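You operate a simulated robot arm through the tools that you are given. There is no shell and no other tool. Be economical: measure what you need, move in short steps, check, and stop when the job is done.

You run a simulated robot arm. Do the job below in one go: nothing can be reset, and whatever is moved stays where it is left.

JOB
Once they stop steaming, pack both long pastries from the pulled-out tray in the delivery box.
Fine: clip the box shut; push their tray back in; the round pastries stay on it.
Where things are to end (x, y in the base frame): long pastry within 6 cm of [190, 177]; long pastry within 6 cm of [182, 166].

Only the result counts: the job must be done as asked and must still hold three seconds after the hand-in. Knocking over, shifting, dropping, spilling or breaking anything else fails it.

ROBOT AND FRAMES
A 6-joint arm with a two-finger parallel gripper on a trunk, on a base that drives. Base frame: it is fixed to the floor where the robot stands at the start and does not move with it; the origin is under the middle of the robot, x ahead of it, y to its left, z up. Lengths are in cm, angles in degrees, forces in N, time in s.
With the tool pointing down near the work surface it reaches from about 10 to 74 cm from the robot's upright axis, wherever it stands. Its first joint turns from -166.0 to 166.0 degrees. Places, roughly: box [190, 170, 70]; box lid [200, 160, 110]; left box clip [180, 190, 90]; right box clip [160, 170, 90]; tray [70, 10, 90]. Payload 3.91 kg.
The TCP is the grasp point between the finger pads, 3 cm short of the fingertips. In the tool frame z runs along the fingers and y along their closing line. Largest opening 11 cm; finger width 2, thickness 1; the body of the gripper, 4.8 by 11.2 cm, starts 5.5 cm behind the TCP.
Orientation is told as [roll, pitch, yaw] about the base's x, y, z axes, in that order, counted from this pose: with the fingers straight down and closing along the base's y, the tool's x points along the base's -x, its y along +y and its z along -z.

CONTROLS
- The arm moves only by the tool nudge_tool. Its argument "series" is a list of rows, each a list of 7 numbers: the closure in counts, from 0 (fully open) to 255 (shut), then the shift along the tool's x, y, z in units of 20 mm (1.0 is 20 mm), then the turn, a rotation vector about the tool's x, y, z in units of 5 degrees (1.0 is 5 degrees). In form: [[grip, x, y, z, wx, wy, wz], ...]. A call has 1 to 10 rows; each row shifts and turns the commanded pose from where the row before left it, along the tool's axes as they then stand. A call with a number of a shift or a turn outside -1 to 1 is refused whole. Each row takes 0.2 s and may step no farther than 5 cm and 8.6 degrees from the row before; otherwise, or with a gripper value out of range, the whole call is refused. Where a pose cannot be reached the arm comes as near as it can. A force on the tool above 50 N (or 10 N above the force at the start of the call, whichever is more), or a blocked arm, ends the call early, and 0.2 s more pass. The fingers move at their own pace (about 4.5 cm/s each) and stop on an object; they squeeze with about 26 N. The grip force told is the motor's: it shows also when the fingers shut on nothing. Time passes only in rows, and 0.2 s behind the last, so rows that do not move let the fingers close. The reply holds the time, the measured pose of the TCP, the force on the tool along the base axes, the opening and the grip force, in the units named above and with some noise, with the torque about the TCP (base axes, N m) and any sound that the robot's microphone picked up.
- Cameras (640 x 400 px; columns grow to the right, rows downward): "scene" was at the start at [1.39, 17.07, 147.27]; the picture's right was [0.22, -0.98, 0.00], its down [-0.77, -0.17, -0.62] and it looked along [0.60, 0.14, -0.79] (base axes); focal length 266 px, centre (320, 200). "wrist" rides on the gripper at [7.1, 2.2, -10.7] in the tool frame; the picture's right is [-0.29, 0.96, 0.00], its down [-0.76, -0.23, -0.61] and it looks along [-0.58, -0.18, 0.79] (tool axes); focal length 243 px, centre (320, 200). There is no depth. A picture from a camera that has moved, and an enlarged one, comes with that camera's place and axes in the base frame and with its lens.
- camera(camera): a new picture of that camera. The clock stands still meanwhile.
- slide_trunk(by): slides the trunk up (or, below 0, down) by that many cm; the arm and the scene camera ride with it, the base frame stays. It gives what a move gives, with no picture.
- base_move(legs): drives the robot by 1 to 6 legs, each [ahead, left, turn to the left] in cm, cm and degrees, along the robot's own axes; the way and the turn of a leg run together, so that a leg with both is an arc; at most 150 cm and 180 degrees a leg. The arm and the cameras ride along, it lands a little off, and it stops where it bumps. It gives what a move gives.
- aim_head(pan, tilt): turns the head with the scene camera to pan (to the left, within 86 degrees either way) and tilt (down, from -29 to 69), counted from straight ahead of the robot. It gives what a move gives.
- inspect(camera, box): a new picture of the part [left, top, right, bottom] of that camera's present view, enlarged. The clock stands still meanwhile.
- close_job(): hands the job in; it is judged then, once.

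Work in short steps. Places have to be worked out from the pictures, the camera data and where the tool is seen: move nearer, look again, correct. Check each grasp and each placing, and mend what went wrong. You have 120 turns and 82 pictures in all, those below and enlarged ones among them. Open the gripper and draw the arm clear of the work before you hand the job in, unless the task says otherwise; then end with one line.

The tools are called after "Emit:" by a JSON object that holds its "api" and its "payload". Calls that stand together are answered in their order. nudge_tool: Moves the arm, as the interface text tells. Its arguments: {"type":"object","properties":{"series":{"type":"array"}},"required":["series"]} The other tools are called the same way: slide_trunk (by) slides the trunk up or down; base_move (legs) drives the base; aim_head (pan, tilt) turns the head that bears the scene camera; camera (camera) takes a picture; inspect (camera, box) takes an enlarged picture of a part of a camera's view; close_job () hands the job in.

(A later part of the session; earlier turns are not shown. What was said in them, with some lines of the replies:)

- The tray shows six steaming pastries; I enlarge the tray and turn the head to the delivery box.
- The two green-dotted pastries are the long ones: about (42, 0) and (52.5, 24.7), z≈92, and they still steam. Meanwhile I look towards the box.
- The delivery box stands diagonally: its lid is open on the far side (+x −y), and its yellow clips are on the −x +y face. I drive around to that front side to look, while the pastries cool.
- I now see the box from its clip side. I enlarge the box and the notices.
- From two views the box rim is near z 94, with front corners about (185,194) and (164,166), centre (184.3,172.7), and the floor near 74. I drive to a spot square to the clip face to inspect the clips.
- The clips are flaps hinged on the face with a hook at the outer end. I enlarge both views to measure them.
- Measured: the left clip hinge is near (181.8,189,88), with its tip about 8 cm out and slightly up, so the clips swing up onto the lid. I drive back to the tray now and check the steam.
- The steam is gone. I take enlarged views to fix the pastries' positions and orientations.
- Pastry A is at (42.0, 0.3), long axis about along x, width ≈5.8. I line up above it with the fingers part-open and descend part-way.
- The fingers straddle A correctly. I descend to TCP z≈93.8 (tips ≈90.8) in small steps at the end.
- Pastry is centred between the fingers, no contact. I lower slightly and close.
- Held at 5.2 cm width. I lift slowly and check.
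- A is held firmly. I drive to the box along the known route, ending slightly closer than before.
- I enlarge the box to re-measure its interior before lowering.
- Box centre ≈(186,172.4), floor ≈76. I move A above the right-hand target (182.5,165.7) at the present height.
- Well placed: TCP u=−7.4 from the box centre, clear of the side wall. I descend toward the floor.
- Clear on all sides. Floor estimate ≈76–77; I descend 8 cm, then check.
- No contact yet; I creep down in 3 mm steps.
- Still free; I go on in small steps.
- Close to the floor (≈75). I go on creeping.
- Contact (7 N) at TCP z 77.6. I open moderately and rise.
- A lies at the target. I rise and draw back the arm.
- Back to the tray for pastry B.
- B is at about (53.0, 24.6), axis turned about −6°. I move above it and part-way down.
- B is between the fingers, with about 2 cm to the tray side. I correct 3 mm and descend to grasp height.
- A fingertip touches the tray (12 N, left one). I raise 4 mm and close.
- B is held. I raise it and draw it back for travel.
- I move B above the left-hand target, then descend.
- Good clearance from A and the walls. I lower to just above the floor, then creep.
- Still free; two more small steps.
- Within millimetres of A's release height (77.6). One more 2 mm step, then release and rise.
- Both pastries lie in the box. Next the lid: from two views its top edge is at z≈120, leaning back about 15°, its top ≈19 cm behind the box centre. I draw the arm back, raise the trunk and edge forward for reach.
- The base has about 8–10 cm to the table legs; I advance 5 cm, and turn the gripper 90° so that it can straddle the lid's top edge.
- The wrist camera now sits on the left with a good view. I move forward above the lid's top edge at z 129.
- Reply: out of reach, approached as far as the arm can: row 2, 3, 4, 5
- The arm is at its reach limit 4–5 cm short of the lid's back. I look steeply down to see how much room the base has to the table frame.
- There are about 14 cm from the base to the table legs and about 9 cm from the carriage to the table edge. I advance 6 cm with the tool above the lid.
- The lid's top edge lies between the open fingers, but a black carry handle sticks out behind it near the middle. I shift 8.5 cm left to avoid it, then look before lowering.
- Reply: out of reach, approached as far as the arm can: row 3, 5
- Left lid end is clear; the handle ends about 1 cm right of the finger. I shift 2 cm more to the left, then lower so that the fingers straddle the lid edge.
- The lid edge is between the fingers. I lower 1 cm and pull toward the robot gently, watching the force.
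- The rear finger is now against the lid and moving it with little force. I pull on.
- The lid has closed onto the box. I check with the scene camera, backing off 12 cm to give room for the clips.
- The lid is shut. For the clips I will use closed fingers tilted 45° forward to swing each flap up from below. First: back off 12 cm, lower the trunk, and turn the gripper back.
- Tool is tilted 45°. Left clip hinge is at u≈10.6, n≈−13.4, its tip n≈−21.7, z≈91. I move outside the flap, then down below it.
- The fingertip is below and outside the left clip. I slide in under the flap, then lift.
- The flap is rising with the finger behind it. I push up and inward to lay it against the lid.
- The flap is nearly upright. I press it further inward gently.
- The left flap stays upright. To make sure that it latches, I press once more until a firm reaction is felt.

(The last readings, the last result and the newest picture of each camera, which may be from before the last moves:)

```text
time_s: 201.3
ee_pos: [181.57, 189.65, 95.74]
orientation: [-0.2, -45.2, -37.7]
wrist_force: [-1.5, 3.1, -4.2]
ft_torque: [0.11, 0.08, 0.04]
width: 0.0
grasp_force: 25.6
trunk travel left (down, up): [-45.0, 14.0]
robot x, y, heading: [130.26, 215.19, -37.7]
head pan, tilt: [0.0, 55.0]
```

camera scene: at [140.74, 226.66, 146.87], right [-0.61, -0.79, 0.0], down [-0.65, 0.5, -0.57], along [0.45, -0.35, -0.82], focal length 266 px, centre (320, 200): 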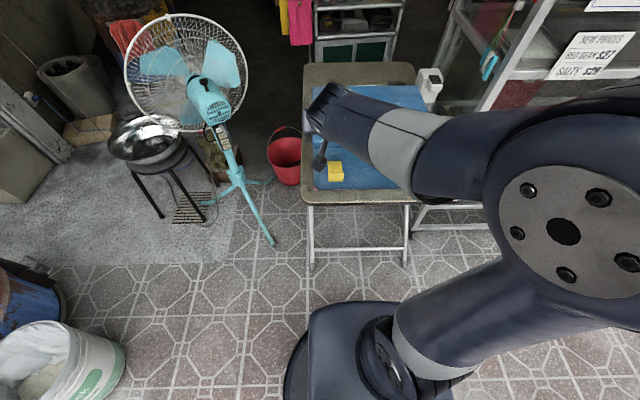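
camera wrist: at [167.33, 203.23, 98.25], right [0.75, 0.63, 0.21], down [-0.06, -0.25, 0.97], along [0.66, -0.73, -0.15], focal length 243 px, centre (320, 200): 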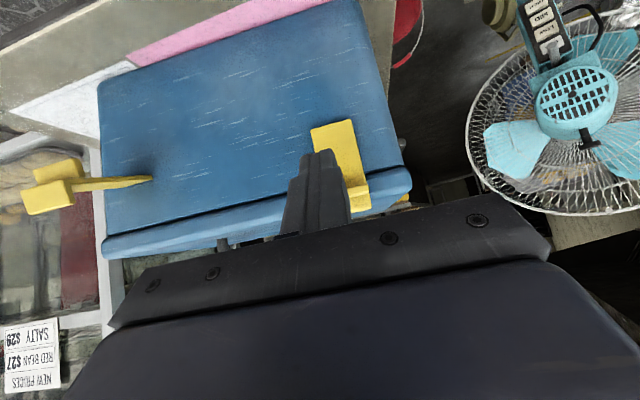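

Still soft; I press on in small steps.

Emit:
{"api": "nudge_tool", "payload": {"series": [[255, -0.15, 0, 0.15, 0, 0, 0], [255, -0.15, 0, 0.15, 0, 0, 0], [255, 0, 0, 0, 0, 0, 0]]}}

Emit:
{"api": "camera", "payload": {"camera": "wrist"}}

```text
time_s: 202.1
ee_pos: [182.26, 188.93, 95.72]
orientation: [0.0, -45.1, -37.7]
wrist_force: [-0.4, 3.0, -2.8]
ft_torque: [0.06, 0.06, 0.01]
width: 0.0
grasp_force: 25.5
trunk travel left (down, up): [-45.0, 14.0]
robot x, y, heading: [129.96, 215.22, -37.6]
head pan, tilt: [0.0, 55.0]
```

```text
17 pictures are left
camera wrist: at [173.56, 198.48, 98.25], right [0.75, 0.63, 0.21], down [-0.06, -0.25, 0.97], along [0.66, -0.73, -0.15], focal length 243 px, centre (320, 200)
```

wrist: 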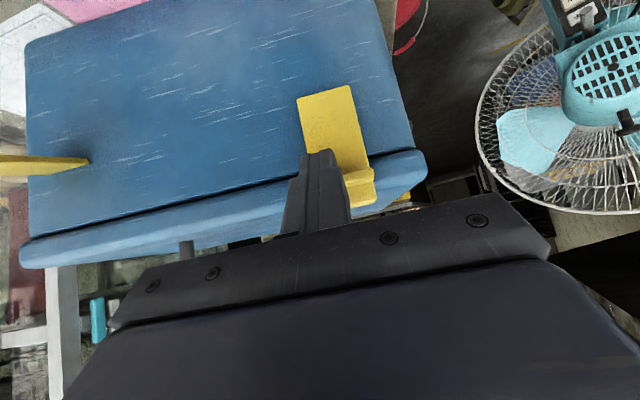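

The hook nears the lid edge; I keep pressing.

Emit:
{"api": "nudge_tool", "payload": {"series": [[255, -0.15, 0, 0.15, 0, 0, 0], [255, -0.15, 0, 0.15, 0, 0, 0], [255, -0.15, 0, 0.15, 0, 0, 0], [255, 0, 0, 0, 0, 0, 0]]}}

```text
time_s: 203.1
ee_pos: [183.28, 188.22, 95.71]
orientation: [0.0, -45.1, -37.7]
wrist_force: [-0.8, 2.8, -3.0]
ft_torque: [0.03, 0.09, 0.0]
width: 0.01
grasp_force: 25.9
trunk travel left (down, up): [-45.0, 14.0]
robot x, y, heading: [130.11, 215.5, -37.7]
head pan, tilt: [0.0, 55.0]
```

The force stays low while the finger advances; I withdraw and check that the box has not shifted.

Emit:
{"api": "nudge_tool", "payload": {"series": [[255, 0.5, 0, -0.5, 0, 0, 0], [255, 0.8, 0, -0.8, 0, 0, 0], [255, 0.8, 0, -0.8, 0, 0, 0], [255, 0.8, 0, -0.8, 0, 0, 0], [255, 0.8, 0, -0.8, 0, 0, 0], [255, 0.8, 0, -0.8, 0, 0, 0]]}}

Emit:
{"api": "inspect", "payload": {"camera": "scene", "box": [290, 50, 450, 220]}}

Emit:
{"api": "camera", "payload": {"camera": "wrist"}}

```text
time_s: 204.5
ee_pos: [173.11, 196.13, 95.88]
orientation: [0.0, -45.2, -37.6]
wrist_force: [-0.2, -0.3, -0.3]
ft_torque: [0.0, 0.0, 0.04]
width: 0.01
grasp_force: 26.1
trunk travel left (down, up): [-45.0, 14.0]
robot x, y, heading: [130.13, 215.25, -37.7]
head pan, tilt: [0.0, 55.0]
```

```text
2.35 times, centred on (370, 135) of scene
camera zoom: at [140.75, 226.66, 146.87], right [-0.61, -0.79, 0.0], down [-0.65, 0.5, -0.57], along [0.45, -0.35, -0.82], focal length 626 px, centre (202, 353)
```

zoom: 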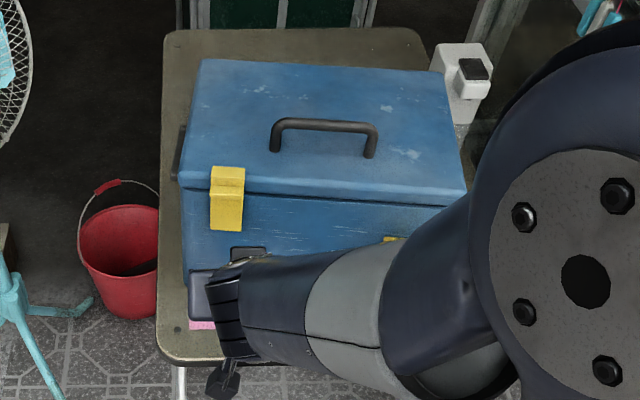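

```text
15 pictures are left
camera wrist: at [164.47, 205.54, 98.31], right [0.75, 0.63, 0.21], down [-0.06, -0.25, 0.97], along [0.66, -0.73, -0.15], focal length 243 px, centre (320, 200)
```

wrist: 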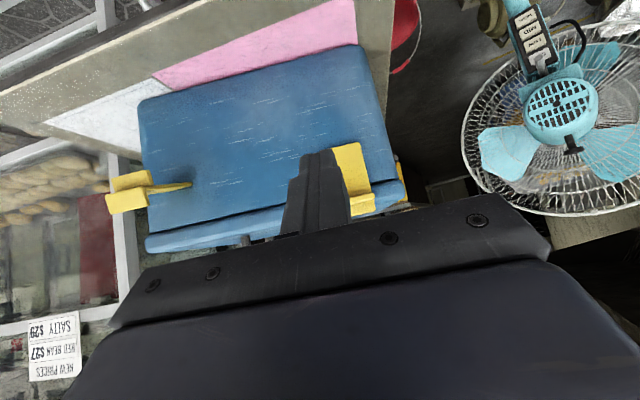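

The left clip has latched, but the pushing slid the box back about 2–4.5 cm and turned it a little (≈4°). I'll close the right clip too (its push turns it back), then draw the box back by its handle. I go to the right clip, keeping outside.

Emit:
{"api": "nudge_tool", "payload": {"series": [[255, 0.78, 0, -0.78, 0, 0, 0], [255, 0.78, 0, -0.78, 0, 0, 0], [255, 0.87, 0, 0.87, 0, 0, 0], [255, 0.87, 0, 0.87, 0, 0, 0], [255, 0.87, 0, 0.87, 0, 0, 0], [255, 0.87, 0, 0.87, 0, 0, 0]]}}

Emit:
{"api": "nudge_tool", "payload": {"series": [[255, 0, -1, 0, 0, 0, 0], [255, 0, -1, 0, 0, 0, 0], [255, 0, -1, 0, 0, 0, 0], [255, 0, -1, 0, 0, 0, 0], [255, 0, -1, 0, 0, 0, 0], [255, 0, -1, 0, 0, 0, 0], [255, 0, -1, 0, 0, 0, 0], [255, 0, -1, 0, 0, 0, 0], [255, 0, -1, 0, 0, 0, 0], [255, 0, -1, 0, 0, 0, 0]]}}

Emit:
{"api": "camera", "payload": {"camera": "wrist"}}

```text
time_s: 205.9
ee_pos: [169.77, 198.79, 85.84]
orientation: [0.1, -45.1, -37.7]
wrist_force: [0.4, -0.5, 0.4]
ft_torque: [0.02, 0.04, -0.01]
width: 0.04
grasp_force: 25.9
trunk travel left (down, up): [-45.0, 14.0]
robot x, y, heading: [130.26, 215.13, -37.6]
head pan, tilt: [0.0, 55.0]
```

```text
time_s: 208.1
ee_pos: [165.02, 192.88, 87.95]
orientation: [-0.3, -45.0, -37.7]
wrist_force: [-0.4, -0.2, 1.1]
ft_torque: [0.0, 0.0, -0.03]
width: 0.0
grasp_force: 25.8
out of reach, approached as far as the arm can: row 4, 5, 6, 7, 8, 9, 10
trunk travel left (down, up): [-45.0, 14.0]
robot x, y, heading: [130.33, 214.95, -37.8]
head pan, tilt: [0.0, 55.0]
```

```text
14 pictures are left
camera wrist: at [156.35, 202.3, 90.38], right [0.75, 0.63, 0.2], down [-0.06, -0.24, 0.97], along [0.66, -0.74, -0.15], focal length 243 px, centre (320, 200)
```

wrist: 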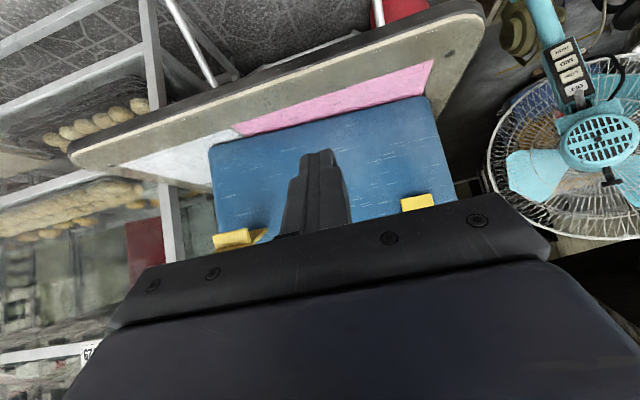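

The arm cannot go further right in this pose; I move the base 13.5 cm right instead.

Emit:
{"api": "base_move", "payload": {"legs": [[0, -13.5, 0]]}}

Emit:
{"api": "nudge_tool", "payload": {"series": [[255, 0, 0, 0, 0, 0, 0]]}}

Emit:
{"api": "camera", "payload": {"camera": "wrist"}}

```text
time_s: 209.4
ee_pos: [156.68, 182.11, 87.88]
orientation: [-0.3, -45.1, -37.7]
wrist_force: [-0.7, 0.0, -0.2]
ft_torque: [-0.01, 0.0, 0.02]
width: 0.01
grasp_force: 26.2
trunk travel left (down, up): [-45.0, 14.0]
robot x, y, heading: [121.94, 204.25, -37.7]
head pan, tilt: [0.0, 55.0]
```

```text
time_s: 209.8
ee_pos: [156.78, 182.03, 87.96]
orientation: [-0.4, -44.9, -37.6]
wrist_force: [0.8, 0.8, -0.5]
ft_torque: [-0.02, -0.02, -0.04]
width: 0.0
grasp_force: 25.7
trunk travel left (down, up): [-45.0, 14.0]
robot x, y, heading: [122.1, 204.79, -37.6]
head pan, tilt: [0.0, 55.0]
```

```text
13 pictures are left
camera wrist: at [148.11, 191.63, 90.38], right [0.75, 0.63, 0.2], down [-0.05, -0.24, 0.97], along [0.66, -0.74, -0.15], focal length 243 px, centre (320, 200)
```

wrist: 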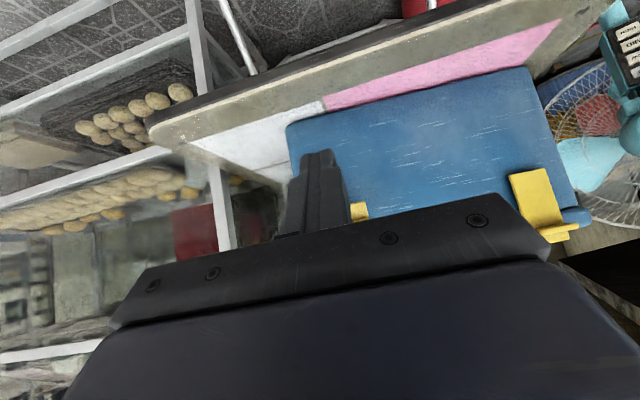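

Aligned with the right clip (u≈−10.2). I lower a little, slide under it, and lift as for the left one.

Emit:
{"api": "nudge_tool", "payload": {"series": [[255, 0.67, 0, 0.67, 0, 0, 0], [255, -0.8, 0, 0.8, 0, 0, 0], [255, -0.8, 0, 0.8, 0, 0, 0], [255, -0.8, 0, 0.8, 0, 0, 0], [255, -0.8, 0, 0.8, 0, 0, 0], [255, 0, 0, 0, 0, 0, 0]]}}

Emit:
{"api": "nudge_tool", "payload": {"series": [[255, -0.5, 0, -0.5, 0, 0, 0], [255, -0.5, 0, -0.5, 0, 0, 0], [255, -0.5, 0, -0.5, 0, 0, 0], [255, -0.5, 0, -0.5, 0, 0, 0], [255, -0.5, 0, -0.5, 0, 0, 0]]}}

Emit:
{"api": "nudge_tool", "payload": {"series": [[255, -0.62, 0, 0.09, 0, 0, 0], [255, -0.62, 0, 0.09, 0, 0, 0], [255, -0.62, 0, 0.09, 0, 0, 0], [255, -0.5, 0, 0.2, 0, 0, 0], [255, 0, 0, 0, 0, 0, 0]]}}

Emit:
{"api": "camera", "payload": {"camera": "wrist"}}

```text
time_s: 211.2
ee_pos: [164.42, 176.54, 86.7]
orientation: [-0.3, -45.0, -37.7]
wrist_force: [-0.3, 0.3, 0.0]
ft_torque: [-0.05, -0.02, 0.04]
width: 0.02
grasp_force: 25.6
out of reach, approached as far as the arm can: row 1, 2
trunk travel left (down, up): [-45.0, 14.0]
robot x, y, heading: [122.23, 204.77, -37.5]
head pan, tilt: [0.0, 55.0]
```

```text
time_s: 212.4
ee_pos: [164.38, 176.6, 93.85]
orientation: [-0.2, -45.0, -37.7]
wrist_force: [-4.0, 3.3, 2.1]
ft_torque: [0.06, 0.0, 0.01]
width: 0.0
grasp_force: 26.0
trunk travel left (down, up): [-45.0, 14.0]
robot x, y, heading: [122.21, 204.74, -37.5]
head pan, tilt: [0.0, 55.0]
```

```text
time_s: 213.6
ee_pos: [167.4, 174.2, 96.42]
orientation: [-0.5, -45.1, -37.6]
wrist_force: [-3.3, 0.7, 3.2]
ft_torque: [-0.08, 0.01, -0.05]
width: 0.03
grasp_force: 26.1
trunk travel left (down, up): [-45.0, 14.0]
robot x, y, heading: [121.85, 204.05, -37.7]
head pan, tilt: [0.0, 55.0]
```

```text
12 pictures are left
camera wrist: at [158.83, 183.66, 99.03], right [0.75, 0.63, 0.2], down [-0.06, -0.24, 0.97], along [0.66, -0.74, -0.15], focal length 243 px, centre (320, 200)
```

wrist: 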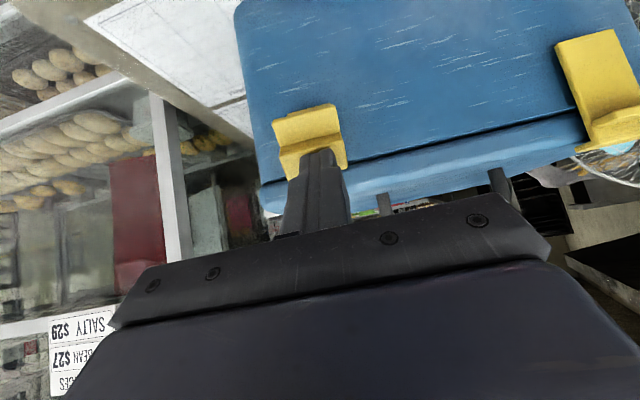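

The right flap looks different; I enlarge it before doing anything more.

Emit:
{"api": "inspect", "payload": {"camera": "wrist", "box": [220, 80, 420, 230]}}

```text
2.67 times, centred on (320, 155) of wrist
camera zoom: at [158.83, 183.66, 99.03], right [0.75, 0.63, 0.2], down [-0.06, -0.24, 0.97], along [0.66, -0.74, -0.15], focal length 647 px, centre (320, 320)
```

zoom: 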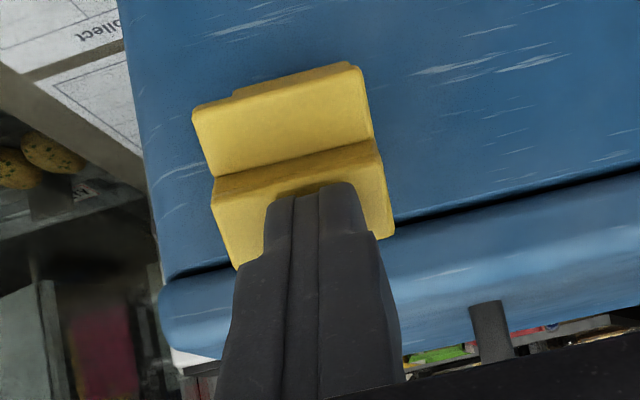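

The flap is swung well up with the finger on its hook. I press inward a little and look again.

Emit:
{"api": "nudge_tool", "payload": {"series": [[255, -0.2, 0, 0.2, 0, 0, 0], [255, -0.2, 0, 0.2, 0, 0, 0], [255, -0.2, 0, 0.2, 0, 0, 0], [255, 0, 0, 0, 0, 0, 0]]}}

Emit:
{"api": "inspect", "payload": {"camera": "wrist", "box": [220, 30, 640, 230]}}

```text
time_s: 214.6
ee_pos: [168.84, 173.11, 96.51]
orientation: [-0.3, -45.1, -37.8]
wrist_force: [-4.5, 1.6, 4.8]
ft_torque: [-0.14, -0.04, -0.09]
width: 0.02
grasp_force: 26.7
trunk travel left (down, up): [-45.0, 14.0]
robot x, y, heading: [122.23, 204.26, -37.8]
head pan, tilt: [0.0, 55.0]
```

```text
1.52 times, centred on (430, 130) of wrist
camera zoom: at [160.18, 182.64, 99.05], right [0.75, 0.63, 0.2], down [-0.06, -0.24, 0.97], along [0.66, -0.74, -0.15], focal length 370 px, centre (152, 307)
```

zoom: 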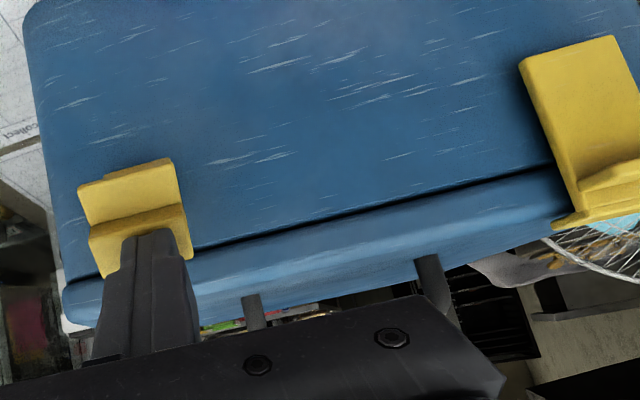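

The flap's state is unclear. I withdraw the finger straight out and look at the clip from the scene camera.

Emit:
{"api": "nudge_tool", "payload": {"series": [[255, 0.7, 0, -0.7, 0, 0, 0], [255, 0.8, 0, -0.8, 0, 0, 0], [255, 0.8, 0, -0.8, 0, 0, 0], [255, 0.8, 0, -0.8, 0, 0, 0], [255, 0, 0, 0, 0, 0, 0]]}}

Emit:
{"api": "inspect", "payload": {"camera": "scene", "box": [230, 50, 430, 220]}}

```text
time_s: 215.8
ee_pos: [161.88, 178.44, 96.61]
orientation: [-0.3, -45.0, -37.6]
wrist_force: [0.0, -0.4, 0.1]
ft_torque: [0.02, 0.0, 0.0]
width: 0.03
grasp_force: 26.0
trunk travel left (down, up): [-45.0, 14.0]
robot x, y, heading: [122.44, 204.77, -37.9]
head pan, tilt: [0.0, 55.0]
```

```text
2.35 times, centred on (330, 135) of scene
camera zoom: at [132.49, 216.02, 146.87], right [-0.61, -0.79, 0.0], down [-0.65, 0.5, -0.57], along [0.45, -0.35, -0.82], focal length 626 px, centre (296, 353)
```

zoom: 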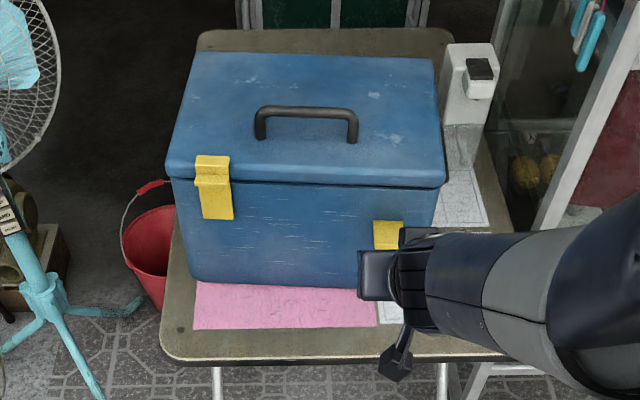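

The right flap has dropped back open, and the box has now slid back ≈5–7 cm (to be pulled back by its handle afterwards). I look at the flap unobstructed with the wrist camera.

Emit:
{"api": "inspect", "payload": {"camera": "wrist", "box": [220, 60, 500, 240]}}

```text
2.22 times, centred on (360, 150) of wrist
camera zoom: at [153.2, 188.02, 99.06], right [0.75, 0.63, 0.2], down [-0.06, -0.24, 0.97], along [0.66, -0.74, -0.15], focal length 539 px, centre (231, 311)
```

zoom: 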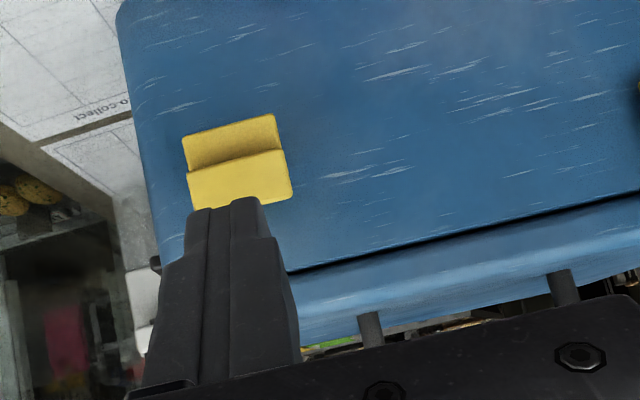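

The flap now hangs roughly level/slightly down: the finger had come in above it. I back the base 10 cm for arm room, go lower, and come in clearly underneath.

Emit:
{"api": "base_move", "payload": {"legs": [[-10, 0, 0]]}}

Emit:
{"api": "nudge_tool", "payload": {"series": [[255, 0.99, 0, 0.99, 0, 0, 0], [255, 0.99, 0, 0.99, 0, 0, 0], [255, 0.99, 0, 0.99, 0, 0, 0], [255, 0.99, 0, 0.99, 0, 0, 0], [255, 0.99, 0, 0.99, 0, 0, 0], [255, 0, 0, 0, 0, 0, 0]]}}

```text
time_s: 217.0
ee_pos: [153.93, 184.67, 96.54]
orientation: [-0.3, -44.9, -37.8]
wrist_force: [0.1, -0.4, -0.3]
ft_torque: [0.02, -0.04, 0.02]
width: 0.0
grasp_force: 25.8
trunk travel left (down, up): [-45.0, 14.0]
robot x, y, heading: [114.06, 210.83, -37.5]
head pan, tilt: [0.0, 55.0]
```

```text
time_s: 218.4
ee_pos: [154.75, 185.14, 83.08]
orientation: [-1.4, -44.8, -37.1]
wrist_force: [-1.1, -0.4, 0.2]
ft_torque: [0.01, -0.04, 0.02]
width: 0.02
grasp_force: 25.8
out of reach, approached as far as the arm can: row 4, 5
trunk travel left (down, up): [-45.0, 14.0]
robot x, y, heading: [114.11, 210.95, -37.7]
head pan, tilt: [0.0, 55.0]
```

Now straight in under the flap.

Emit:
{"api": "nudge_tool", "payload": {"series": [[255, -0.95, -0.07, 0.95, 0, 0, 0], [255, -0.95, -0.07, 0.95, 0, 0, 0], [255, -0.95, -0.07, 0.95, 0, 0, 0], [255, -0.95, -0.07, 0.95, 0, 0, 0], [255, -0.95, -0.07, 0.95, 0, 0, 0], [255, -0.95, -0.07, 0.95, 0, 0, 0], [255, -0.85, -0.07, 0.85, 0, 0, 0], [255, 0, 0, 0, 0, 0, 0]]}}

Emit:
{"api": "nudge_tool", "payload": {"series": [[255, -0.5, 0, -0.5, 0, 0, 0], [255, -0.5, 0, -0.5, 0, 0, 0], [255, -0.5, 0, -0.5, 0, 0, 0], [255, -0.5, 0, -0.5, 0, 0, 0], [255, -0.5, 0, -0.5, 0, 0, 0]]}}

Emit:
{"api": "inspect", "payload": {"camera": "wrist", "box": [200, 30, 520, 240]}}

```text
time_s: 220.2
ee_pos: [168.82, 173.37, 82.95]
orientation: [-0.3, -44.9, -37.6]
wrist_force: [-0.3, -0.8, 0.6]
ft_torque: [-0.03, 0.01, 0.02]
width: 0.01
grasp_force: 25.8
out of reach, approached as far as the arm can: row 1
trunk travel left (down, up): [-45.0, 14.0]
robot x, y, heading: [113.93, 210.54, -37.8]
head pan, tilt: [0.0, 55.0]
```

```text
time_s: 221.4
ee_pos: [168.74, 173.41, 90.01]
orientation: [-0.3, -45.1, -37.6]
wrist_force: [-1.7, -0.3, 0.5]
ft_torque: [0.0, -0.01, -0.04]
width: 0.0
grasp_force: 25.8
trunk travel left (down, up): [-45.0, 14.0]
robot x, y, heading: [113.92, 210.76, -37.6]
head pan, tilt: [0.0, 55.0]
```

```text
1.90 times, centred on (360, 135) of wrist
camera zoom: at [160.19, 182.99, 92.59], right [0.75, 0.63, 0.2], down [-0.06, -0.24, 0.97], along [0.66, -0.74, -0.15], focal length 462 px, centre (244, 324)
```

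zoom: 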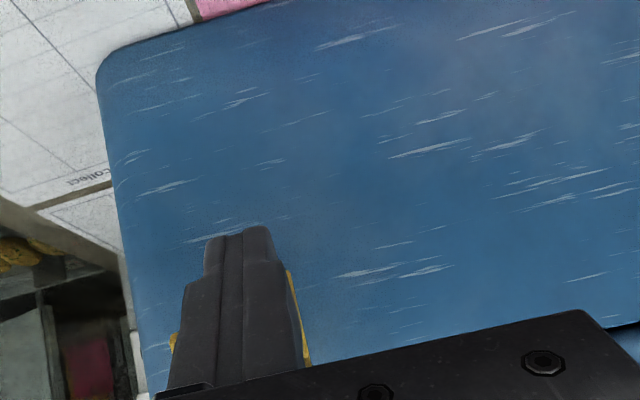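

The finger is now underneath, with the flap resting on it. I lift further and then swing inward.

Emit:
{"api": "nudge_tool", "payload": {"series": [[255, -0.5, 0, -0.5, 0, 0, 0], [255, -0.5, 0, -0.5, 0, 0, 0], [255, -0.5, 0, -0.5, 0, 0, 0], [255, -0.62, 0, -0.2, 0, 0, 0], [255, -0.62, 0, 0, 0, 0, 0], [255, -0.62, 0, 0.09, 0, 0, 0], [255, 0, 0, 0, 0, 0, 0]]}}

Emit:
{"api": "inspect", "payload": {"camera": "wrist", "box": [200, 30, 520, 240]}}

```text
time_s: 223.0
ee_pos: [170.95, 171.95, 97.03]
orientation: [-0.2, -45.0, -37.6]
wrist_force: [-0.3, -0.7, 0.8]
ft_torque: [0.0, 0.01, 0.02]
width: 0.0
grasp_force: 25.6
trunk travel left (down, up): [-45.0, 14.0]
robot x, y, heading: [114.06, 210.93, -38.0]
head pan, tilt: [0.0, 55.0]
```

```text
1.90 times, centred on (360, 135) of wrist
camera zoom: at [162.18, 181.46, 99.63], right [0.75, 0.63, 0.2], down [-0.05, -0.24, 0.97], along [0.66, -0.74, -0.15], focal length 462 px, centre (244, 324)
```

zoom: 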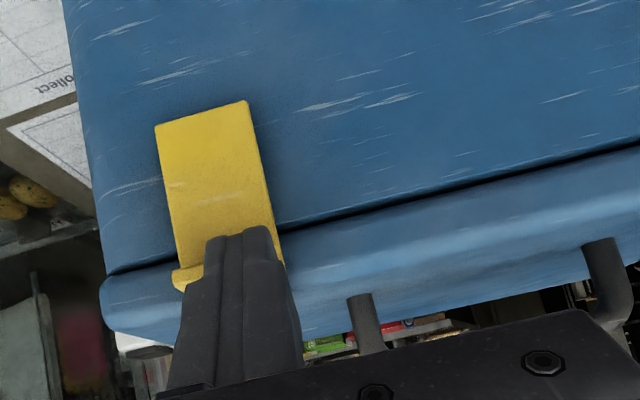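

The flap is up with its hook at the lid edge. A short final push inward.

Emit:
{"api": "nudge_tool", "payload": {"series": [[255, -0.2, 0, 0.2, 0, 0, 0], [255, -0.2, 0, 0.2, 0, 0, 0], [255, -0.2, 0, 0.2, 0, 0, 0], [255, 0, 0, 0, 0, 0, 0]]}}

Emit:
{"api": "nudge_tool", "payload": {"series": [[255, -0.2, 0, 0.2, 0, 0, 0], [255, -0.2, 0, 0.2, 0, 0, 0], [255, 0, 0, 0, 0, 0, 0]]}}

```text
time_s: 224.0
ee_pos: [172.15, 170.88, 97.24]
orientation: [-0.4, -45.0, -37.6]
wrist_force: [-3.8, 0.2, 6.8]
ft_torque: [-0.13, -0.04, -0.07]
width: 0.01
grasp_force: 26.1
trunk travel left (down, up): [-45.0, 14.0]
robot x, y, heading: [114.32, 210.79, -37.8]
head pan, tilt: [0.0, 55.0]
```

```text
time_s: 224.8
ee_pos: [173.01, 170.3, 97.1]
orientation: [-0.3, -45.1, -37.7]
wrist_force: [-5.7, 1.0, 8.3]
ft_torque: [-0.12, 0.01, -0.02]
width: 0.0
grasp_force: 26.0
trunk travel left (down, up): [-45.0, 14.0]
robot x, y, heading: [114.32, 210.36, -37.8]
head pan, tilt: [0.0, 55.0]
```

Firm reaction now (≈10 N), so I stop and withdraw, then check with the scene camera.

Emit:
{"api": "nudge_tool", "payload": {"series": [[255, 0.5, 0, -0.5, 0, 0, 0], [255, 0.8, 0, -0.8, 0, 0, 0], [255, 0.4, 0, -0.9, 0, 0, 0], [255, 0, 0, -1, 0, 0, 0], [255, 0, 0, -1, 0, 0, 0], [255, 0, 0, -1, 0, 0, 0], [255, 0, 0, -1, 0, 0, 0], [255, 0, 0, -1, 0, 0, 0]]}}

Emit:
{"api": "inspect", "payload": {"camera": "scene", "box": [230, 30, 430, 200]}}

```text
time_s: 226.6
ee_pos: [163.15, 177.91, 104.82]
orientation: [-0.3, -44.9, -37.6]
wrist_force: [0.4, -0.2, 0.6]
ft_torque: [0.02, -0.01, 0.0]
width: 0.0
grasp_force: 25.8
trunk travel left (down, up): [-45.0, 14.0]
robot x, y, heading: [114.31, 210.88, -37.6]
head pan, tilt: [0.0, 55.0]
```

```text
2.35 times, centred on (330, 115) of scene
camera zoom: at [124.54, 222.16, 146.87], right [-0.61, -0.79, 0.0], down [-0.65, 0.5, -0.57], along [0.45, -0.35, -0.82], focal length 626 px, centre (296, 400)
```

zoom: 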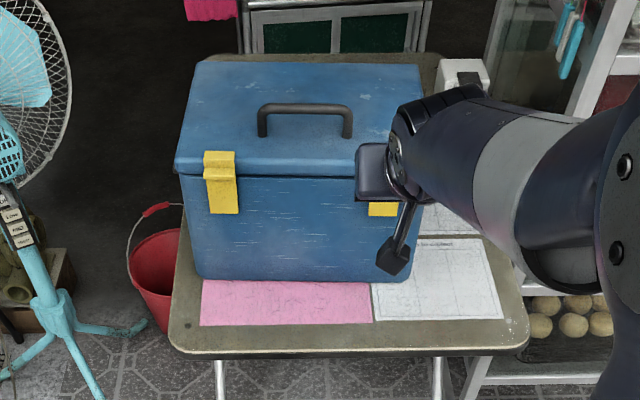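

Both clips are up on the lid. Now the box must go back ≈8.4 cm toward the robot (and ≈3° turn). I raise the tool, straighten it, turn it 90° to grip the handle bar, and drive nearer.

Emit:
{"api": "nudge_tool", "payload": {"series": [[200, -0.95, 0, -0.95, 0, 0, 0], [150, -0.95, 0, -0.95, 0, 0, 0], [120, -0.95, 0, -0.95, 0, 1, 0], [120, 0, 0, 0, 0, 1, 0], [120, 0, 0, 0, 0, 1, 0], [120, 0, 0, 0, 0, 1, 0], [120, 0, 0, 0, 0, 1, 0], [120, 0, 0, 0, 0, 1, 0], [120, 0, 0, 0, 0, 1, 0], [120, 0, 0, 0, 0, 1, 0]]}}

Emit:
{"api": "nudge_tool", "payload": {"series": [[120, 0, 0, 0, 0, 1, 0], [120, 0, 0, 0, 0, 0, 1], [120, 0, 0, 0, 0, 0, 1], [120, 0, 0, 0, 0, 0, 1], [120, 0, 0, 0, 0, 0, 1], [120, 0, 0, 0, 0, 0, 1], [120, 0, 0, 0, 0, 0, 1], [120, 0, 0, 0, 0, 0, 1], [120, 0, 0, 0, 0, 0, 1], [120, 0, 0, 0, 0, 0, 1]]}}

Emit:
{"api": "nudge_tool", "payload": {"series": [[120, 0, 0, 0, 0, 0, 1], [120, 0, 0, 0, 0, 0, 1], [120, 0, 0, 0, 0, 0, 1], [120, 0, 0, 0, 0, 0, 1], [120, 0, 0, 0, 0, 0, 1], [120, 0, 0, 0, 0, 0, 1], [120, 0, 0, 0, 0, 0, 1], [120, 0, 0, 0, 0, 0, 1], [120, 0, 0, 0, 0, 0, 1]]}}

Emit:
{"api": "base_move", "payload": {"legs": [[0, 12, 0], [20, 0, 0]]}}

```text
time_s: 228.8
ee_pos: [163.16, 177.98, 112.88]
orientation: [-0.2, -4.9, -37.8]
wrist_force: [0.6, 0.3, -0.2]
ft_torque: [0.02, 0.01, 0.04]
width: 5.79
grasp_force: 0.2
trunk travel left (down, up): [-45.0, 14.0]
robot x, y, heading: [114.07, 210.71, -37.6]
head pan, tilt: [0.0, 55.0]
```

```text
time_s: 231.0
ee_pos: [163.18, 178.02, 112.97]
orientation: [0.0, -0.2, -82.9]
wrist_force: [0.4, -0.4, -0.1]
ft_torque: [0.01, 0.0, -0.01]
width: 5.81
grasp_force: 0.2
trunk travel left (down, up): [-45.0, 14.0]
robot x, y, heading: [114.49, 210.62, -37.6]
head pan, tilt: [0.0, 55.0]
```

```text
time_s: 233.0
ee_pos: [163.07, 177.9, 112.94]
orientation: [0.1, -0.1, -127.9]
wrist_force: [-0.6, -0.2, 0.0]
ft_torque: [0.02, -0.01, -0.04]
width: 5.81
grasp_force: 0.2
trunk travel left (down, up): [-45.0, 14.0]
robot x, y, heading: [113.66, 210.74, -37.4]
head pan, tilt: [0.0, 55.0]
```

```text
time_s: 235.4
ee_pos: [186.47, 175.41, 112.92]
orientation: [0.1, -0.1, -127.8]
wrist_force: [-0.1, -0.6, -0.2]
ft_torque: [0.0, 0.01, 0.01]
width: 5.83
grasp_force: 0.1
trunk travel left (down, up): [-45.0, 14.0]
robot x, y, heading: [137.44, 208.08, -37.5]
head pan, tilt: [0.0, 55.0]
```

TCP is near the handle, above it. One wrist picture to place the bar.

Emit:
{"api": "camera", "payload": {"camera": "wrist"}}

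```text
4 pictures are left
camera wrist: at [192.55, 179.77, 123.57], right [0.58, -0.82, 0.0], down [-0.65, -0.46, 0.61], along [-0.5, -0.35, -0.79], focal length 243 px, centre (320, 200)
```

wrist: 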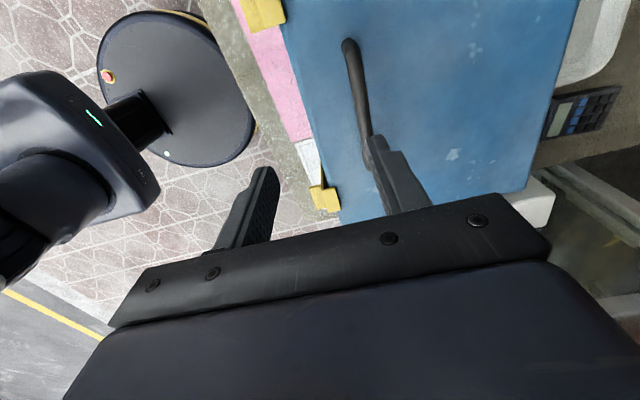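

Both clips are hooked over the lid edge. The bar's middle is at about (189, 173). I straddle it and lower to z≈101.5.

Emit:
{"api": "nudge_tool", "payload": {"series": [[120, -0.1, 0.9, 0, 0, 0, 0], [120, -0.12, 0.85, 0, 0, 0, 0.5], [120, 0, 0, 1, 0, 0, 0], [120, 0, 0, 1, 0, 0, 0], [120, 0, 0, 1, 0, 0, 0], [120, 0, 0, 1, 0, 0, 0], [120, 0, 0, 1, 0, 0, 0], [120, 0, 0, 0.6, 0, 0, 0], [120, 0, 0, 0, 0, 0, 0]]}}

Emit:
{"api": "nudge_tool", "payload": {"series": [[255, 0, 0, 0, 0, 0, 0], [255, 0, 0, 0, 0, 0, 0], [255, 0, 0, 0, 0, 0, 0], [255, 0, 0, 0, 0, 0, 0]]}}

```text
time_s: 237.4
ee_pos: [189.0, 172.9, 101.73]
orientation: [0.0, -0.2, -130.4]
wrist_force: [0.2, 0.3, 0.5]
ft_torque: [-0.01, 0.01, 0.0]
width: 5.83
grasp_force: 0.1
trunk travel left (down, up): [-45.0, 14.0]
robot x, y, heading: [137.21, 207.94, -37.5]
head pan, tilt: [0.0, 55.0]
```

```text
time_s: 238.4
ee_pos: [188.89, 172.85, 101.79]
orientation: [0.0, -0.2, -130.3]
wrist_force: [3.1, -3.2, 0.7]
ft_torque: [-0.12, -0.03, 0.54]
width: 1.37
grasp_force: 26.4
trunk travel left (down, up): [-45.0, 14.0]
robot x, y, heading: [137.54, 208.03, -37.4]
head pan, tilt: [0.0, 55.0]
```

The bar is gripped (1.4 cm). I drag the box back: 8.6 cm toward the robot, 1.1 cm right, 3.4° counter-clockwise.

Emit:
{"api": "nudge_tool", "payload": {"series": [[255, -0.07, -0.54, 0, 0, 0, -0.085], [255, -0.07, -0.54, 0, 0, 0, -0.085], [255, -0.07, -0.54, 0, 0, 0, -0.085], [255, -0.07, -0.54, 0, 0, 0, -0.085], [255, -0.07, -0.54, 0, 0, 0, -0.085], [255, -0.07, -0.54, 0, 0, 0, -0.085], [255, -0.07, -0.54, 0, 0, 0, -0.085], [255, -0.07, -0.52, 0, 0, 0, -0.085], [255, 0, 0, 0, 0, 0, 0]]}}

```text
time_s: 240.4
ee_pos: [181.52, 177.42, 101.68]
orientation: [0.1, -0.2, -126.9]
wrist_force: [3.6, -2.1, 12.7]
ft_torque: [0.01, -0.09, 0.12]
width: 1.4
grasp_force: 26.1
trunk travel left (down, up): [-45.0, 14.0]
robot x, y, heading: [137.68, 207.97, -37.6]
head pan, tilt: [0.0, 55.0]
```

Released position as planned; I let go, rise, back off and check the box.

Emit:
{"api": "nudge_tool", "payload": {"series": [[120, 0, 0, 0, 0, 0, 0], [120, 0, 0, 0, 0, 0, 0], [120, 0, 0, 0, 0, 0, 0], [120, 0, 0, -1, 0, 0, 0], [120, 0, 0, -1, 0, 0, 0], [120, 0, 0, -1, 0, 0, 0], [120, 0, 0, -1, 0, 0, 0], [120, 0, 0, -1, 0, 0, 0], [120, 0, 0, -1, 0, 0, 0]]}}

Emit:
{"api": "base_move", "payload": {"legs": [[-25, 0, 0]]}}

Emit:
{"api": "inspect", "payload": {"camera": "scene", "box": [270, 20, 450, 180]}}

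```text
time_s: 242.4
ee_pos: [181.55, 177.43, 113.72]
orientation: [0.0, -0.2, -127.0]
wrist_force: [-0.4, 0.3, 0.5]
ft_torque: [0.01, 0.0, -0.01]
width: 5.83
grasp_force: 0.0
trunk travel left (down, up): [-45.0, 14.0]
robot x, y, heading: [137.14, 208.22, -37.6]
head pan, tilt: [0.0, 55.0]
```

```text
time_s: 244.2
ee_pos: [161.81, 192.92, 113.7]
orientation: [0.0, -0.3, -126.6]
wrist_force: [0.0, 0.1, 0.2]
ft_torque: [-0.02, -0.02, 0.0]
width: 5.84
grasp_force: 0.0
trunk travel left (down, up): [-45.0, 14.0]
robot x, y, heading: [117.37, 223.33, -37.4]
head pan, tilt: [0.0, 55.0]
```

```text
2.50 times, centred on (360, 100) of scene
camera zoom: at [127.88, 234.84, 146.87], right [-0.61, -0.79, 0.0], down [-0.65, 0.5, -0.57], along [0.46, -0.35, -0.82], focal length 666 px, centre (220, 450)
```

zoom: 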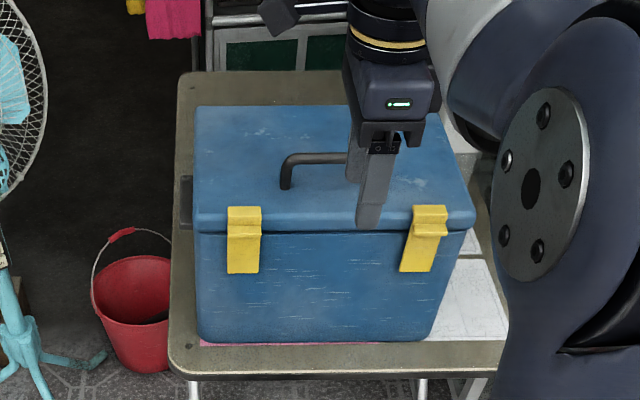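

The box is back within 1 cm of its original place ((186.4,193.4)/(165.9,165.4) at the front corners), lid shut and both clips hooked. Now back to the tray to push it in.

Emit:
{"api": "base_move", "payload": {"legs": [[-41, 0, 0], [0, 0, 37.5], [-98, 0, 0], [0, -118, 0], [0, -118, 0]]}}

Emit:
{"api": "aim_head", "payload": {"pan": 0, "tilt": 50}}

Emit:
{"api": "nudge_tool", "payload": {"series": [[255, 0, 0, 0, 0, 0, -1], [255, 0, 0, 0, 0, 0, -1], [255, 0, 0, 0, 0, 0, -1], [255, 0, 0, 0, 0, 0, -1], [255, 0, 0, 0, 0, 0, -1], [255, 0, 0, 0, 0, 0, -1], [255, 0, 0, 0, 0, 0, -1], [255, 0, 0, 0, 0, 0, -1], [255, 0, 0, 0, 0, 0, -1], [255, 0, 0, 0, 0, 0, -1]]}}

Emit:
{"api": "nudge_tool", "payload": {"series": [[255, 0, 0, 0, 0, 0, -1], [255, 0, 0, 0, 0, 0, -1], [255, 0, 0, 0, 0, 0, -1], [255, 0, 0, 0, 0, 0, -1], [255, 0, 0, 0, 0, 0, -1], [255, 0, 0, 0, 0, 0, -1], [255, 0, 0, 0, 0, 0, -1], [255, 0, 0, 0, 0, 0, -0.9]]}}

Emit:
{"api": "camera", "payload": {"camera": "scene"}}

```text
time_s: 264.5
ee_pos: [39.6, 13.39, 113.8]
orientation: [0.0, -0.2, -89.2]
wrist_force: [-0.1, 0.3, -0.6]
ft_torque: [0.0, 0.02, 0.04]
width: 5.81
grasp_force: 0.1
trunk travel left (down, up): [-45.0, 14.0]
robot x, y, heading: [-14.06, 10.63, -0.0]
head pan, tilt: [0.0, 55.0]
```

```text
time_s: 265.2
ee_pos: [39.57, 13.45, 113.78]
orientation: [0.0, -0.1, -89.1]
wrist_force: [-0.7, -0.1, -0.1]
ft_torque: [-0.02, -0.01, 0.01]
width: 5.81
grasp_force: 0.1
trunk travel left (down, up): [-45.0, 14.0]
robot x, y, heading: [-13.8, 10.56, 0.1]
head pan, tilt: [0.0, 50.0]
```

```text
time_s: 267.4
ee_pos: [39.64, 13.4, 113.78]
orientation: [-0.2, -0.2, -39.2]
wrist_force: [0.9, -0.3, -0.2]
ft_torque: [0.03, -0.02, 0.04]
width: 0.02
grasp_force: 26.3
trunk travel left (down, up): [-45.0, 14.0]
robot x, y, heading: [-13.83, 10.69, 0.2]
head pan, tilt: [0.0, 50.0]
```

```text
time_s: 269.2
ee_pos: [39.66, 13.31, 113.66]
orientation: [-0.2, 0.0, 0.4]
wrist_force: [0.0, 1.2, -0.2]
ft_torque: [-0.02, 0.0, 0.02]
width: 0.0
grasp_force: 26.1
trunk travel left (down, up): [-45.0, 14.0]
robot x, y, heading: [-14.21, 10.6, 0.1]
head pan, tilt: [0.0, 50.0]
```

```text
2 pictures are left
camera scene: at [-12.28, 26.01, 147.52], right [0.0, -1.0, 0.0], down [-0.77, 0.0, -0.64], along [0.64, 0.0, -0.77], focal length 266 px, centre (320, 200)
```

scene: 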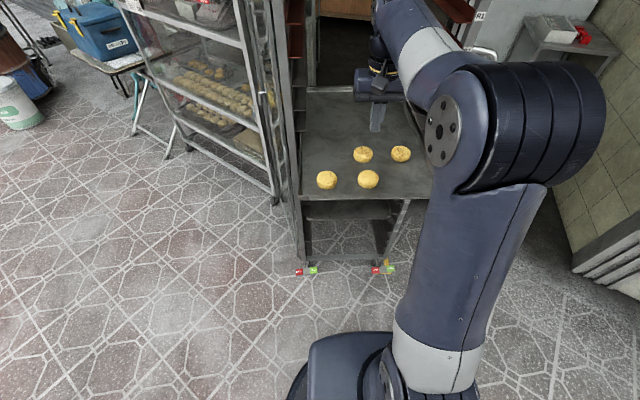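

The round pastries are still on the tray; its near edge is at x≈35.5, and the rack front at x≈56. I draw the closed fingers back, edge the base 8 cm ahead, and lower in front of the tray's edge.

Emit:
{"api": "nudge_tool", "payload": {"series": [[255, 1, -0.15, 0, 0, 0, 0], [255, 1, -0.15, 0, 0, 0, 0], [255, 1, -0.15, 0, 0, 0, 0], [255, 1, -0.1, 0, 0, 0, 0], [255, 1, 0, 0, 0, 0, 0], [255, 1, 0, 0, 0, 0, 0], [255, 1, 0, 0, 0, 0, 0], [255, 1, 0, 0, 0, 0, 0], [255, 1, 0, 0, 0, 0, 0]]}}

Emit:
{"api": "base_move", "payload": {"legs": [[8, 0, 0]]}}

Emit:
{"api": "nudge_tool", "payload": {"series": [[255, 0, 0, 1, 0, 0, 0], [255, 0, 0, 1, 0, 0, 0], [255, 0, 0, 1, 0, 0, 0], [255, 0, 0, 1, 0, 0, 0], [255, 0, 0, 1, 0, 0, 0], [255, 0, 0, 1, 0, 0, 0], [255, 0, 0, 1, 0, 0, 0], [255, 0, 0, 1, 0, 0, 0], [255, 0, 0, 1, 0, 0, 0], [255, 0, 0, 1, 0, 0, 0]]}}

```text
time_s: 271.2
ee_pos: [21.56, 12.2, 113.93]
orientation: [-0.2, 0.0, 0.3]
wrist_force: [0.5, 0.2, 0.4]
ft_torque: [-0.03, 0.01, -0.02]
width: 0.01
grasp_force: 25.8
trunk travel left (down, up): [-45.0, 14.0]
robot x, y, heading: [-13.98, 10.59, -0.0]
head pan, tilt: [0.0, 50.0]
```

```text
time_s: 272.2
ee_pos: [29.61, 12.34, 113.78]
orientation: [-0.2, 0.0, 0.2]
wrist_force: [0.8, 0.3, 0.9]
ft_torque: [-0.02, 0.05, 0.0]
width: 0.0
grasp_force: 25.6
trunk travel left (down, up): [-45.0, 14.0]
robot x, y, heading: [-5.84, 10.61, -0.0]
head pan, tilt: [0.0, 50.0]
```

```text
time_s: 274.4
ee_pos: [29.65, 12.14, 93.6]
orientation: [-0.3, -0.2, 0.3]
wrist_force: [0.2, -0.3, -0.3]
ft_torque: [0.04, -0.06, 0.01]
width: 0.0
grasp_force: 25.6
trunk travel left (down, up): [-45.0, 14.0]
robot x, y, heading: [-6.27, 10.99, 0.0]
head pan, tilt: [0.0, 50.0]
```

I lower 1.2 cm more and feel forward for the tray edge.

Emit:
{"api": "nudge_tool", "payload": {"series": [[255, 0, 0, 0.6, 0, 0, 0], [255, -0.6, 0, 0, 0, 0, 0], [255, -0.6, 0, 0, 0, 0, 0], [255, -0.5, 0, 0, 0, 0, 0], [255, -0.5, 0, 0, 0, 0, 0], [255, -0.4, 0, 0, 0, 0, 0], [255, -0.4, 0, 0, 0, 0, 0]]}}

Emit:
{"api": "inspect", "payload": {"camera": "scene", "box": [260, 60, 480, 240]}}

```text
time_s: 276.0
ee_pos: [35.56, 12.08, 92.41]
orientation: [-0.3, 0.0, 0.3]
wrist_force: [-3.2, -0.1, -0.9]
ft_torque: [-0.02, -0.02, 0.05]
width: 0.0
grasp_force: 25.8
trunk travel left (down, up): [-45.0, 14.0]
robot x, y, heading: [-5.75, 10.59, -0.3]
head pan, tilt: [0.0, 50.0]
```

```text
2.22 times, centred on (370, 150) of scene
camera zoom: at [-4.31, 26.02, 147.52], right [0.0, -1.0, 0.0], down [-0.77, 0.0, -0.64], along [0.64, 0.0, -0.77], focal length 592 px, centre (209, 311)
```

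zoom: 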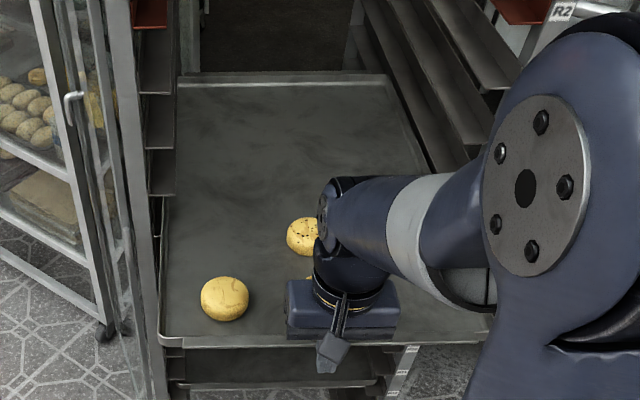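

The fingers touch the tray's front edge (3 N). I push it in slowly.

Emit:
{"api": "nudge_tool", "payload": {"series": [[255, -0.3, 0, 0, 0, 0, 0], [255, -0.5, 0, 0, 0, 0, 0], [255, -0.5, 0, 0, 0, 0, 0], [255, -0.5, 0, 0, 0, 0, 0], [255, -0.5, 0, 0, 0, 0, 0], [255, -0.5, 0, 0, 0, 0, 0], [255, -0.5, 0, 0, 0, 0, 0], [255, -0.5, 0, 0, 0, 0, 0], [255, -0.5, 0, 0, 0, 0, 0], [255, -0.3, 0, 0, 0, 0, 0]]}}

```text
time_s: 278.2
ee_pos: [44.82, 12.23, 92.56]
orientation: [-0.2, 0.0, 0.3]
wrist_force: [-3.8, 0.9, -0.2]
ft_torque: [0.0, -0.02, 0.08]
width: 0.0
grasp_force: 26.0
trunk travel left (down, up): [-45.0, 14.0]
robot x, y, heading: [-5.92, 10.75, 0.1]
head pan, tilt: [0.0, 50.0]
```

The tray slides with about 4 N. I continue.

Emit:
{"api": "nudge_tool", "payload": {"series": [[255, -0.3, 0, 0, 0, 0, 0], [255, -0.5, 0, 0, 0, 0, 0], [255, -0.5, 0, 0, 0, 0, 0], [255, -0.5, 0, 0, 0, 0, 0], [255, -0.5, 0, 0, 0, 0, 0], [255, -0.5, 0, 0, 0, 0, 0], [255, -0.5, 0, 0, 0, 0, 0], [255, -0.5, 0, 0, 0, 0, 0], [255, -0.5, 0, 0, 0, 0, 0], [255, -0.3, 0, 0, 0, 0, 0]]}}

```text
time_s: 280.4
ee_pos: [53.98, 12.32, 92.51]
orientation: [-0.2, -0.1, 0.3]
wrist_force: [-1.6, 0.0, -0.6]
ft_torque: [-0.01, -0.01, 0.0]
width: 0.0
grasp_force: 26.4
trunk travel left (down, up): [-45.0, 14.0]
robot x, y, heading: [-5.93, 10.54, 0.0]
head pan, tilt: [0.0, 50.0]
```

Near edge ≈55 now. Smaller steps, watching for a stop.

Emit:
{"api": "nudge_tool", "payload": {"series": [[255, -0.3, 0, 0, 0, 0, 0], [255, -0.3, 0, 0, 0, 0, 0], [255, -0.3, 0, 0, 0, 0, 0], [255, -0.3, 0, 0, 0, 0, 0], [255, -0.3, 0, 0, 0, 0, 0], [255, -0.3, 0, 0, 0, 0, 0], [255, -0.2, 0, 0, 0, 0, 0]]}}

```text
time_s: 282.0
ee_pos: [58.09, 12.39, 92.54]
orientation: [-0.2, 0.0, 0.2]
wrist_force: [-3.9, 0.9, 0.4]
ft_torque: [-0.01, -0.03, 0.11]
width: 0.01
grasp_force: 25.7
trunk travel left (down, up): [-45.0, 14.0]
robot x, y, heading: [-5.8, 10.49, 0.2]
head pan, tilt: [0.0, 50.0]
```

No stop yet; edge at ≈59. I withdraw the fingers a little and use the last picture to judge how far in the tray is.

Emit:
{"api": "nudge_tool", "payload": {"series": [[255, 1, 0, 0, 0, 0, 0], [255, 1, 0, 0, 0, 0, 0], [255, 1, 0, 0, 0, 0, 0], [255, 1, 0, 0, 0, 0, 0], [255, 1, 0, 0, 0, 0, 0], [255, 1, 0, 0, 0, 0, 0], [255, 1, 0, 0, 0, 0, 0], [255, 1, 0, 0, 0, 0, 0]]}}

Emit:
{"api": "inspect", "payload": {"camera": "scene", "box": [250, 20, 480, 240]}}

```text
time_s: 283.8
ee_pos: [41.93, 12.15, 92.49]
orientation: [-0.2, -0.1, 0.3]
wrist_force: [-0.8, -0.3, 0.9]
ft_torque: [0.01, 0.0, -0.01]
width: 0.0
grasp_force: 26.3
trunk travel left (down, up): [-45.0, 14.0]
robot x, y, heading: [-6.15, 10.43, 0.1]
head pan, tilt: [0.0, 50.0]
```

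```text
1.82 times, centred on (365, 130) of scene
camera zoom: at [-4.27, 26.02, 147.52], right [0.0, -1.0, 0.0], down [-0.77, 0.0, -0.64], along [0.64, 0.0, -0.77], focal length 484 px, centre (238, 327)
```

zoom: 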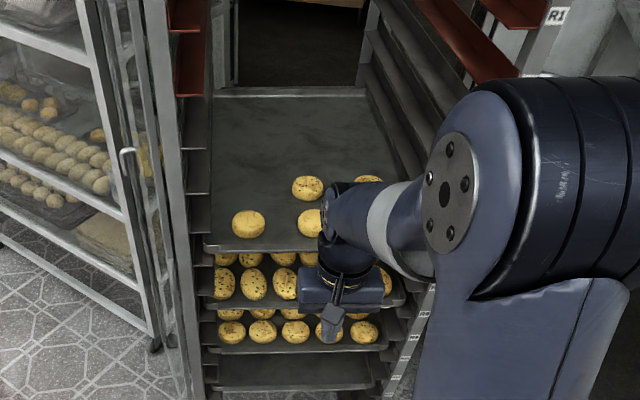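

All four round pastries remain on the tray. Compared with the trays below, its front is still ≈2 cm proud; I push that last bit.

Emit:
{"api": "nudge_tool", "payload": {"series": [[255, -1, 0, 0, 0, 0, 0], [255, -1, 0, 0, 0, 0, 0], [255, -1, 0, 0, 0, 0, 0], [255, -1, 0, 0, 0, 0, 0], [255, -1, 0, 0, 0, 0, 0], [255, -1, 0, 0, 0, 0, 0], [255, -1, 0, 0, 0, 0, 0], [255, -0.6, 0, 0, 0, 0, 0], [255, -0.3, 0, 0, 0, 0, 0], [255, -0.3, 0, 0, 0, 0, 0]]}}

Emit:
{"api": "nudge_tool", "payload": {"series": [[255, -0.3, 0, 0, 0, 0, 0], [255, -0.3, 0, 0, 0, 0, 0], [255, -0.3, 0, 0, 0, 0, 0], [255, 0, 0, 0, 0, 0, 0]]}}

```text
time_s: 286.0
ee_pos: [58.37, 12.37, 92.45]
orientation: [-0.2, 0.0, 0.3]
wrist_force: [-2.6, 0.0, -1.3]
ft_torque: [-0.04, 0.04, 0.02]
width: 0.0
grasp_force: 26.2
trunk travel left (down, up): [-45.0, 14.0]
robot x, y, heading: [-5.97, 10.42, 0.1]
head pan, tilt: [0.0, 50.0]
```

```text
time_s: 286.7
ee_pos: [58.83, 12.68, 92.53]
orientation: [-0.1, 1.2, 0.5]
wrist_force: [-19.7, 1.7, 8.7]
ft_torque: [0.09, -0.12, 0.15]
width: 0.0
grasp_force: 26.0
trunk travel left (down, up): [-45.0, 14.0]
robot x, y, heading: [-6.16, 10.41, -0.0]
head pan, tilt: [0.0, 50.0]
stopped in row 3: the force on the tool passed its limit at 56 N (the readings are from after the stop); the commanded pose is now the measured one
```

The tray met its stop (56 N peak), so it is fully in. I withdraw, raise the arm and open the gripper.

Emit:
{"api": "nudge_tool", "payload": {"series": [[255, 1, 0, 0, 0, 0, 0], [255, 1, 0, 0, 0, 0, 0], [255, 1, 0, 0, 0, 0, 0], [255, 1, 0, 0, 0, 0, 0], [255, 1, 0, 0, 0, 0, 0], [255, 1, 0, 0, 0, 0, 0], [255, 1, 0, 0, 0, 0, 0], [255, 1, 0, 0, 0, 0, 0], [255, 1, 0, -1, 0, 0, 0], [255, 1, 0, -1, 0, 0, 0]]}}

Emit:
{"api": "nudge_tool", "payload": {"series": [[120, 0, 0, -1, 0, 0, 0], [0, 0, 0, -1, 0, 0, 0], [0, 0, 0, -1, 0, 0, 0], [0, 0, 0, -1, 0, 0, 0], [0, 0, 0, 0, 0, 0, 0], [0, 0, 0, 0, 0, 0, 0], [0, 0, 0, 0, 0, 0, 0]]}}

```text
time_s: 288.9
ee_pos: [39.17, 12.62, 96.89]
orientation: [-0.1, 1.2, 0.4]
wrist_force: [-0.8, -0.8, -0.2]
ft_torque: [0.0, 0.0, 0.01]
width: 0.01
grasp_force: 25.8
trunk travel left (down, up): [-45.0, 14.0]
robot x, y, heading: [-6.23, 10.65, 0.1]
head pan, tilt: [0.0, 50.0]
```

```text
time_s: 290.5
ee_pos: [39.4, 12.56, 104.65]
orientation: [-0.1, 1.0, 0.5]
wrist_force: [-0.5, 0.1, 0.1]
ft_torque: [-0.01, 0.03, 0.0]
width: 11.01
grasp_force: 0.1
trunk travel left (down, up): [-45.0, 14.0]
robot x, y, heading: [-6.0, 10.5, 0.4]
head pan, tilt: [0.0, 50.0]
```

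The arm is clear and the gripper open, so I hand in the job.

Emit:
{"api": "close_job", "payload": {}}

```text
The job is handed in.
```

I packed both long pastries in the delivery box after they stopped steaming, shut and clipped the lid, and pushed the tray back to its stop. All four round pastries were on the tray in the last picture, taken before the final push. While I closed the clips, the box slid about 8 cm; I pulled it back by its handle to within about 1 cm of where it stood, and I did not check the pastries inside after the lid was shut.
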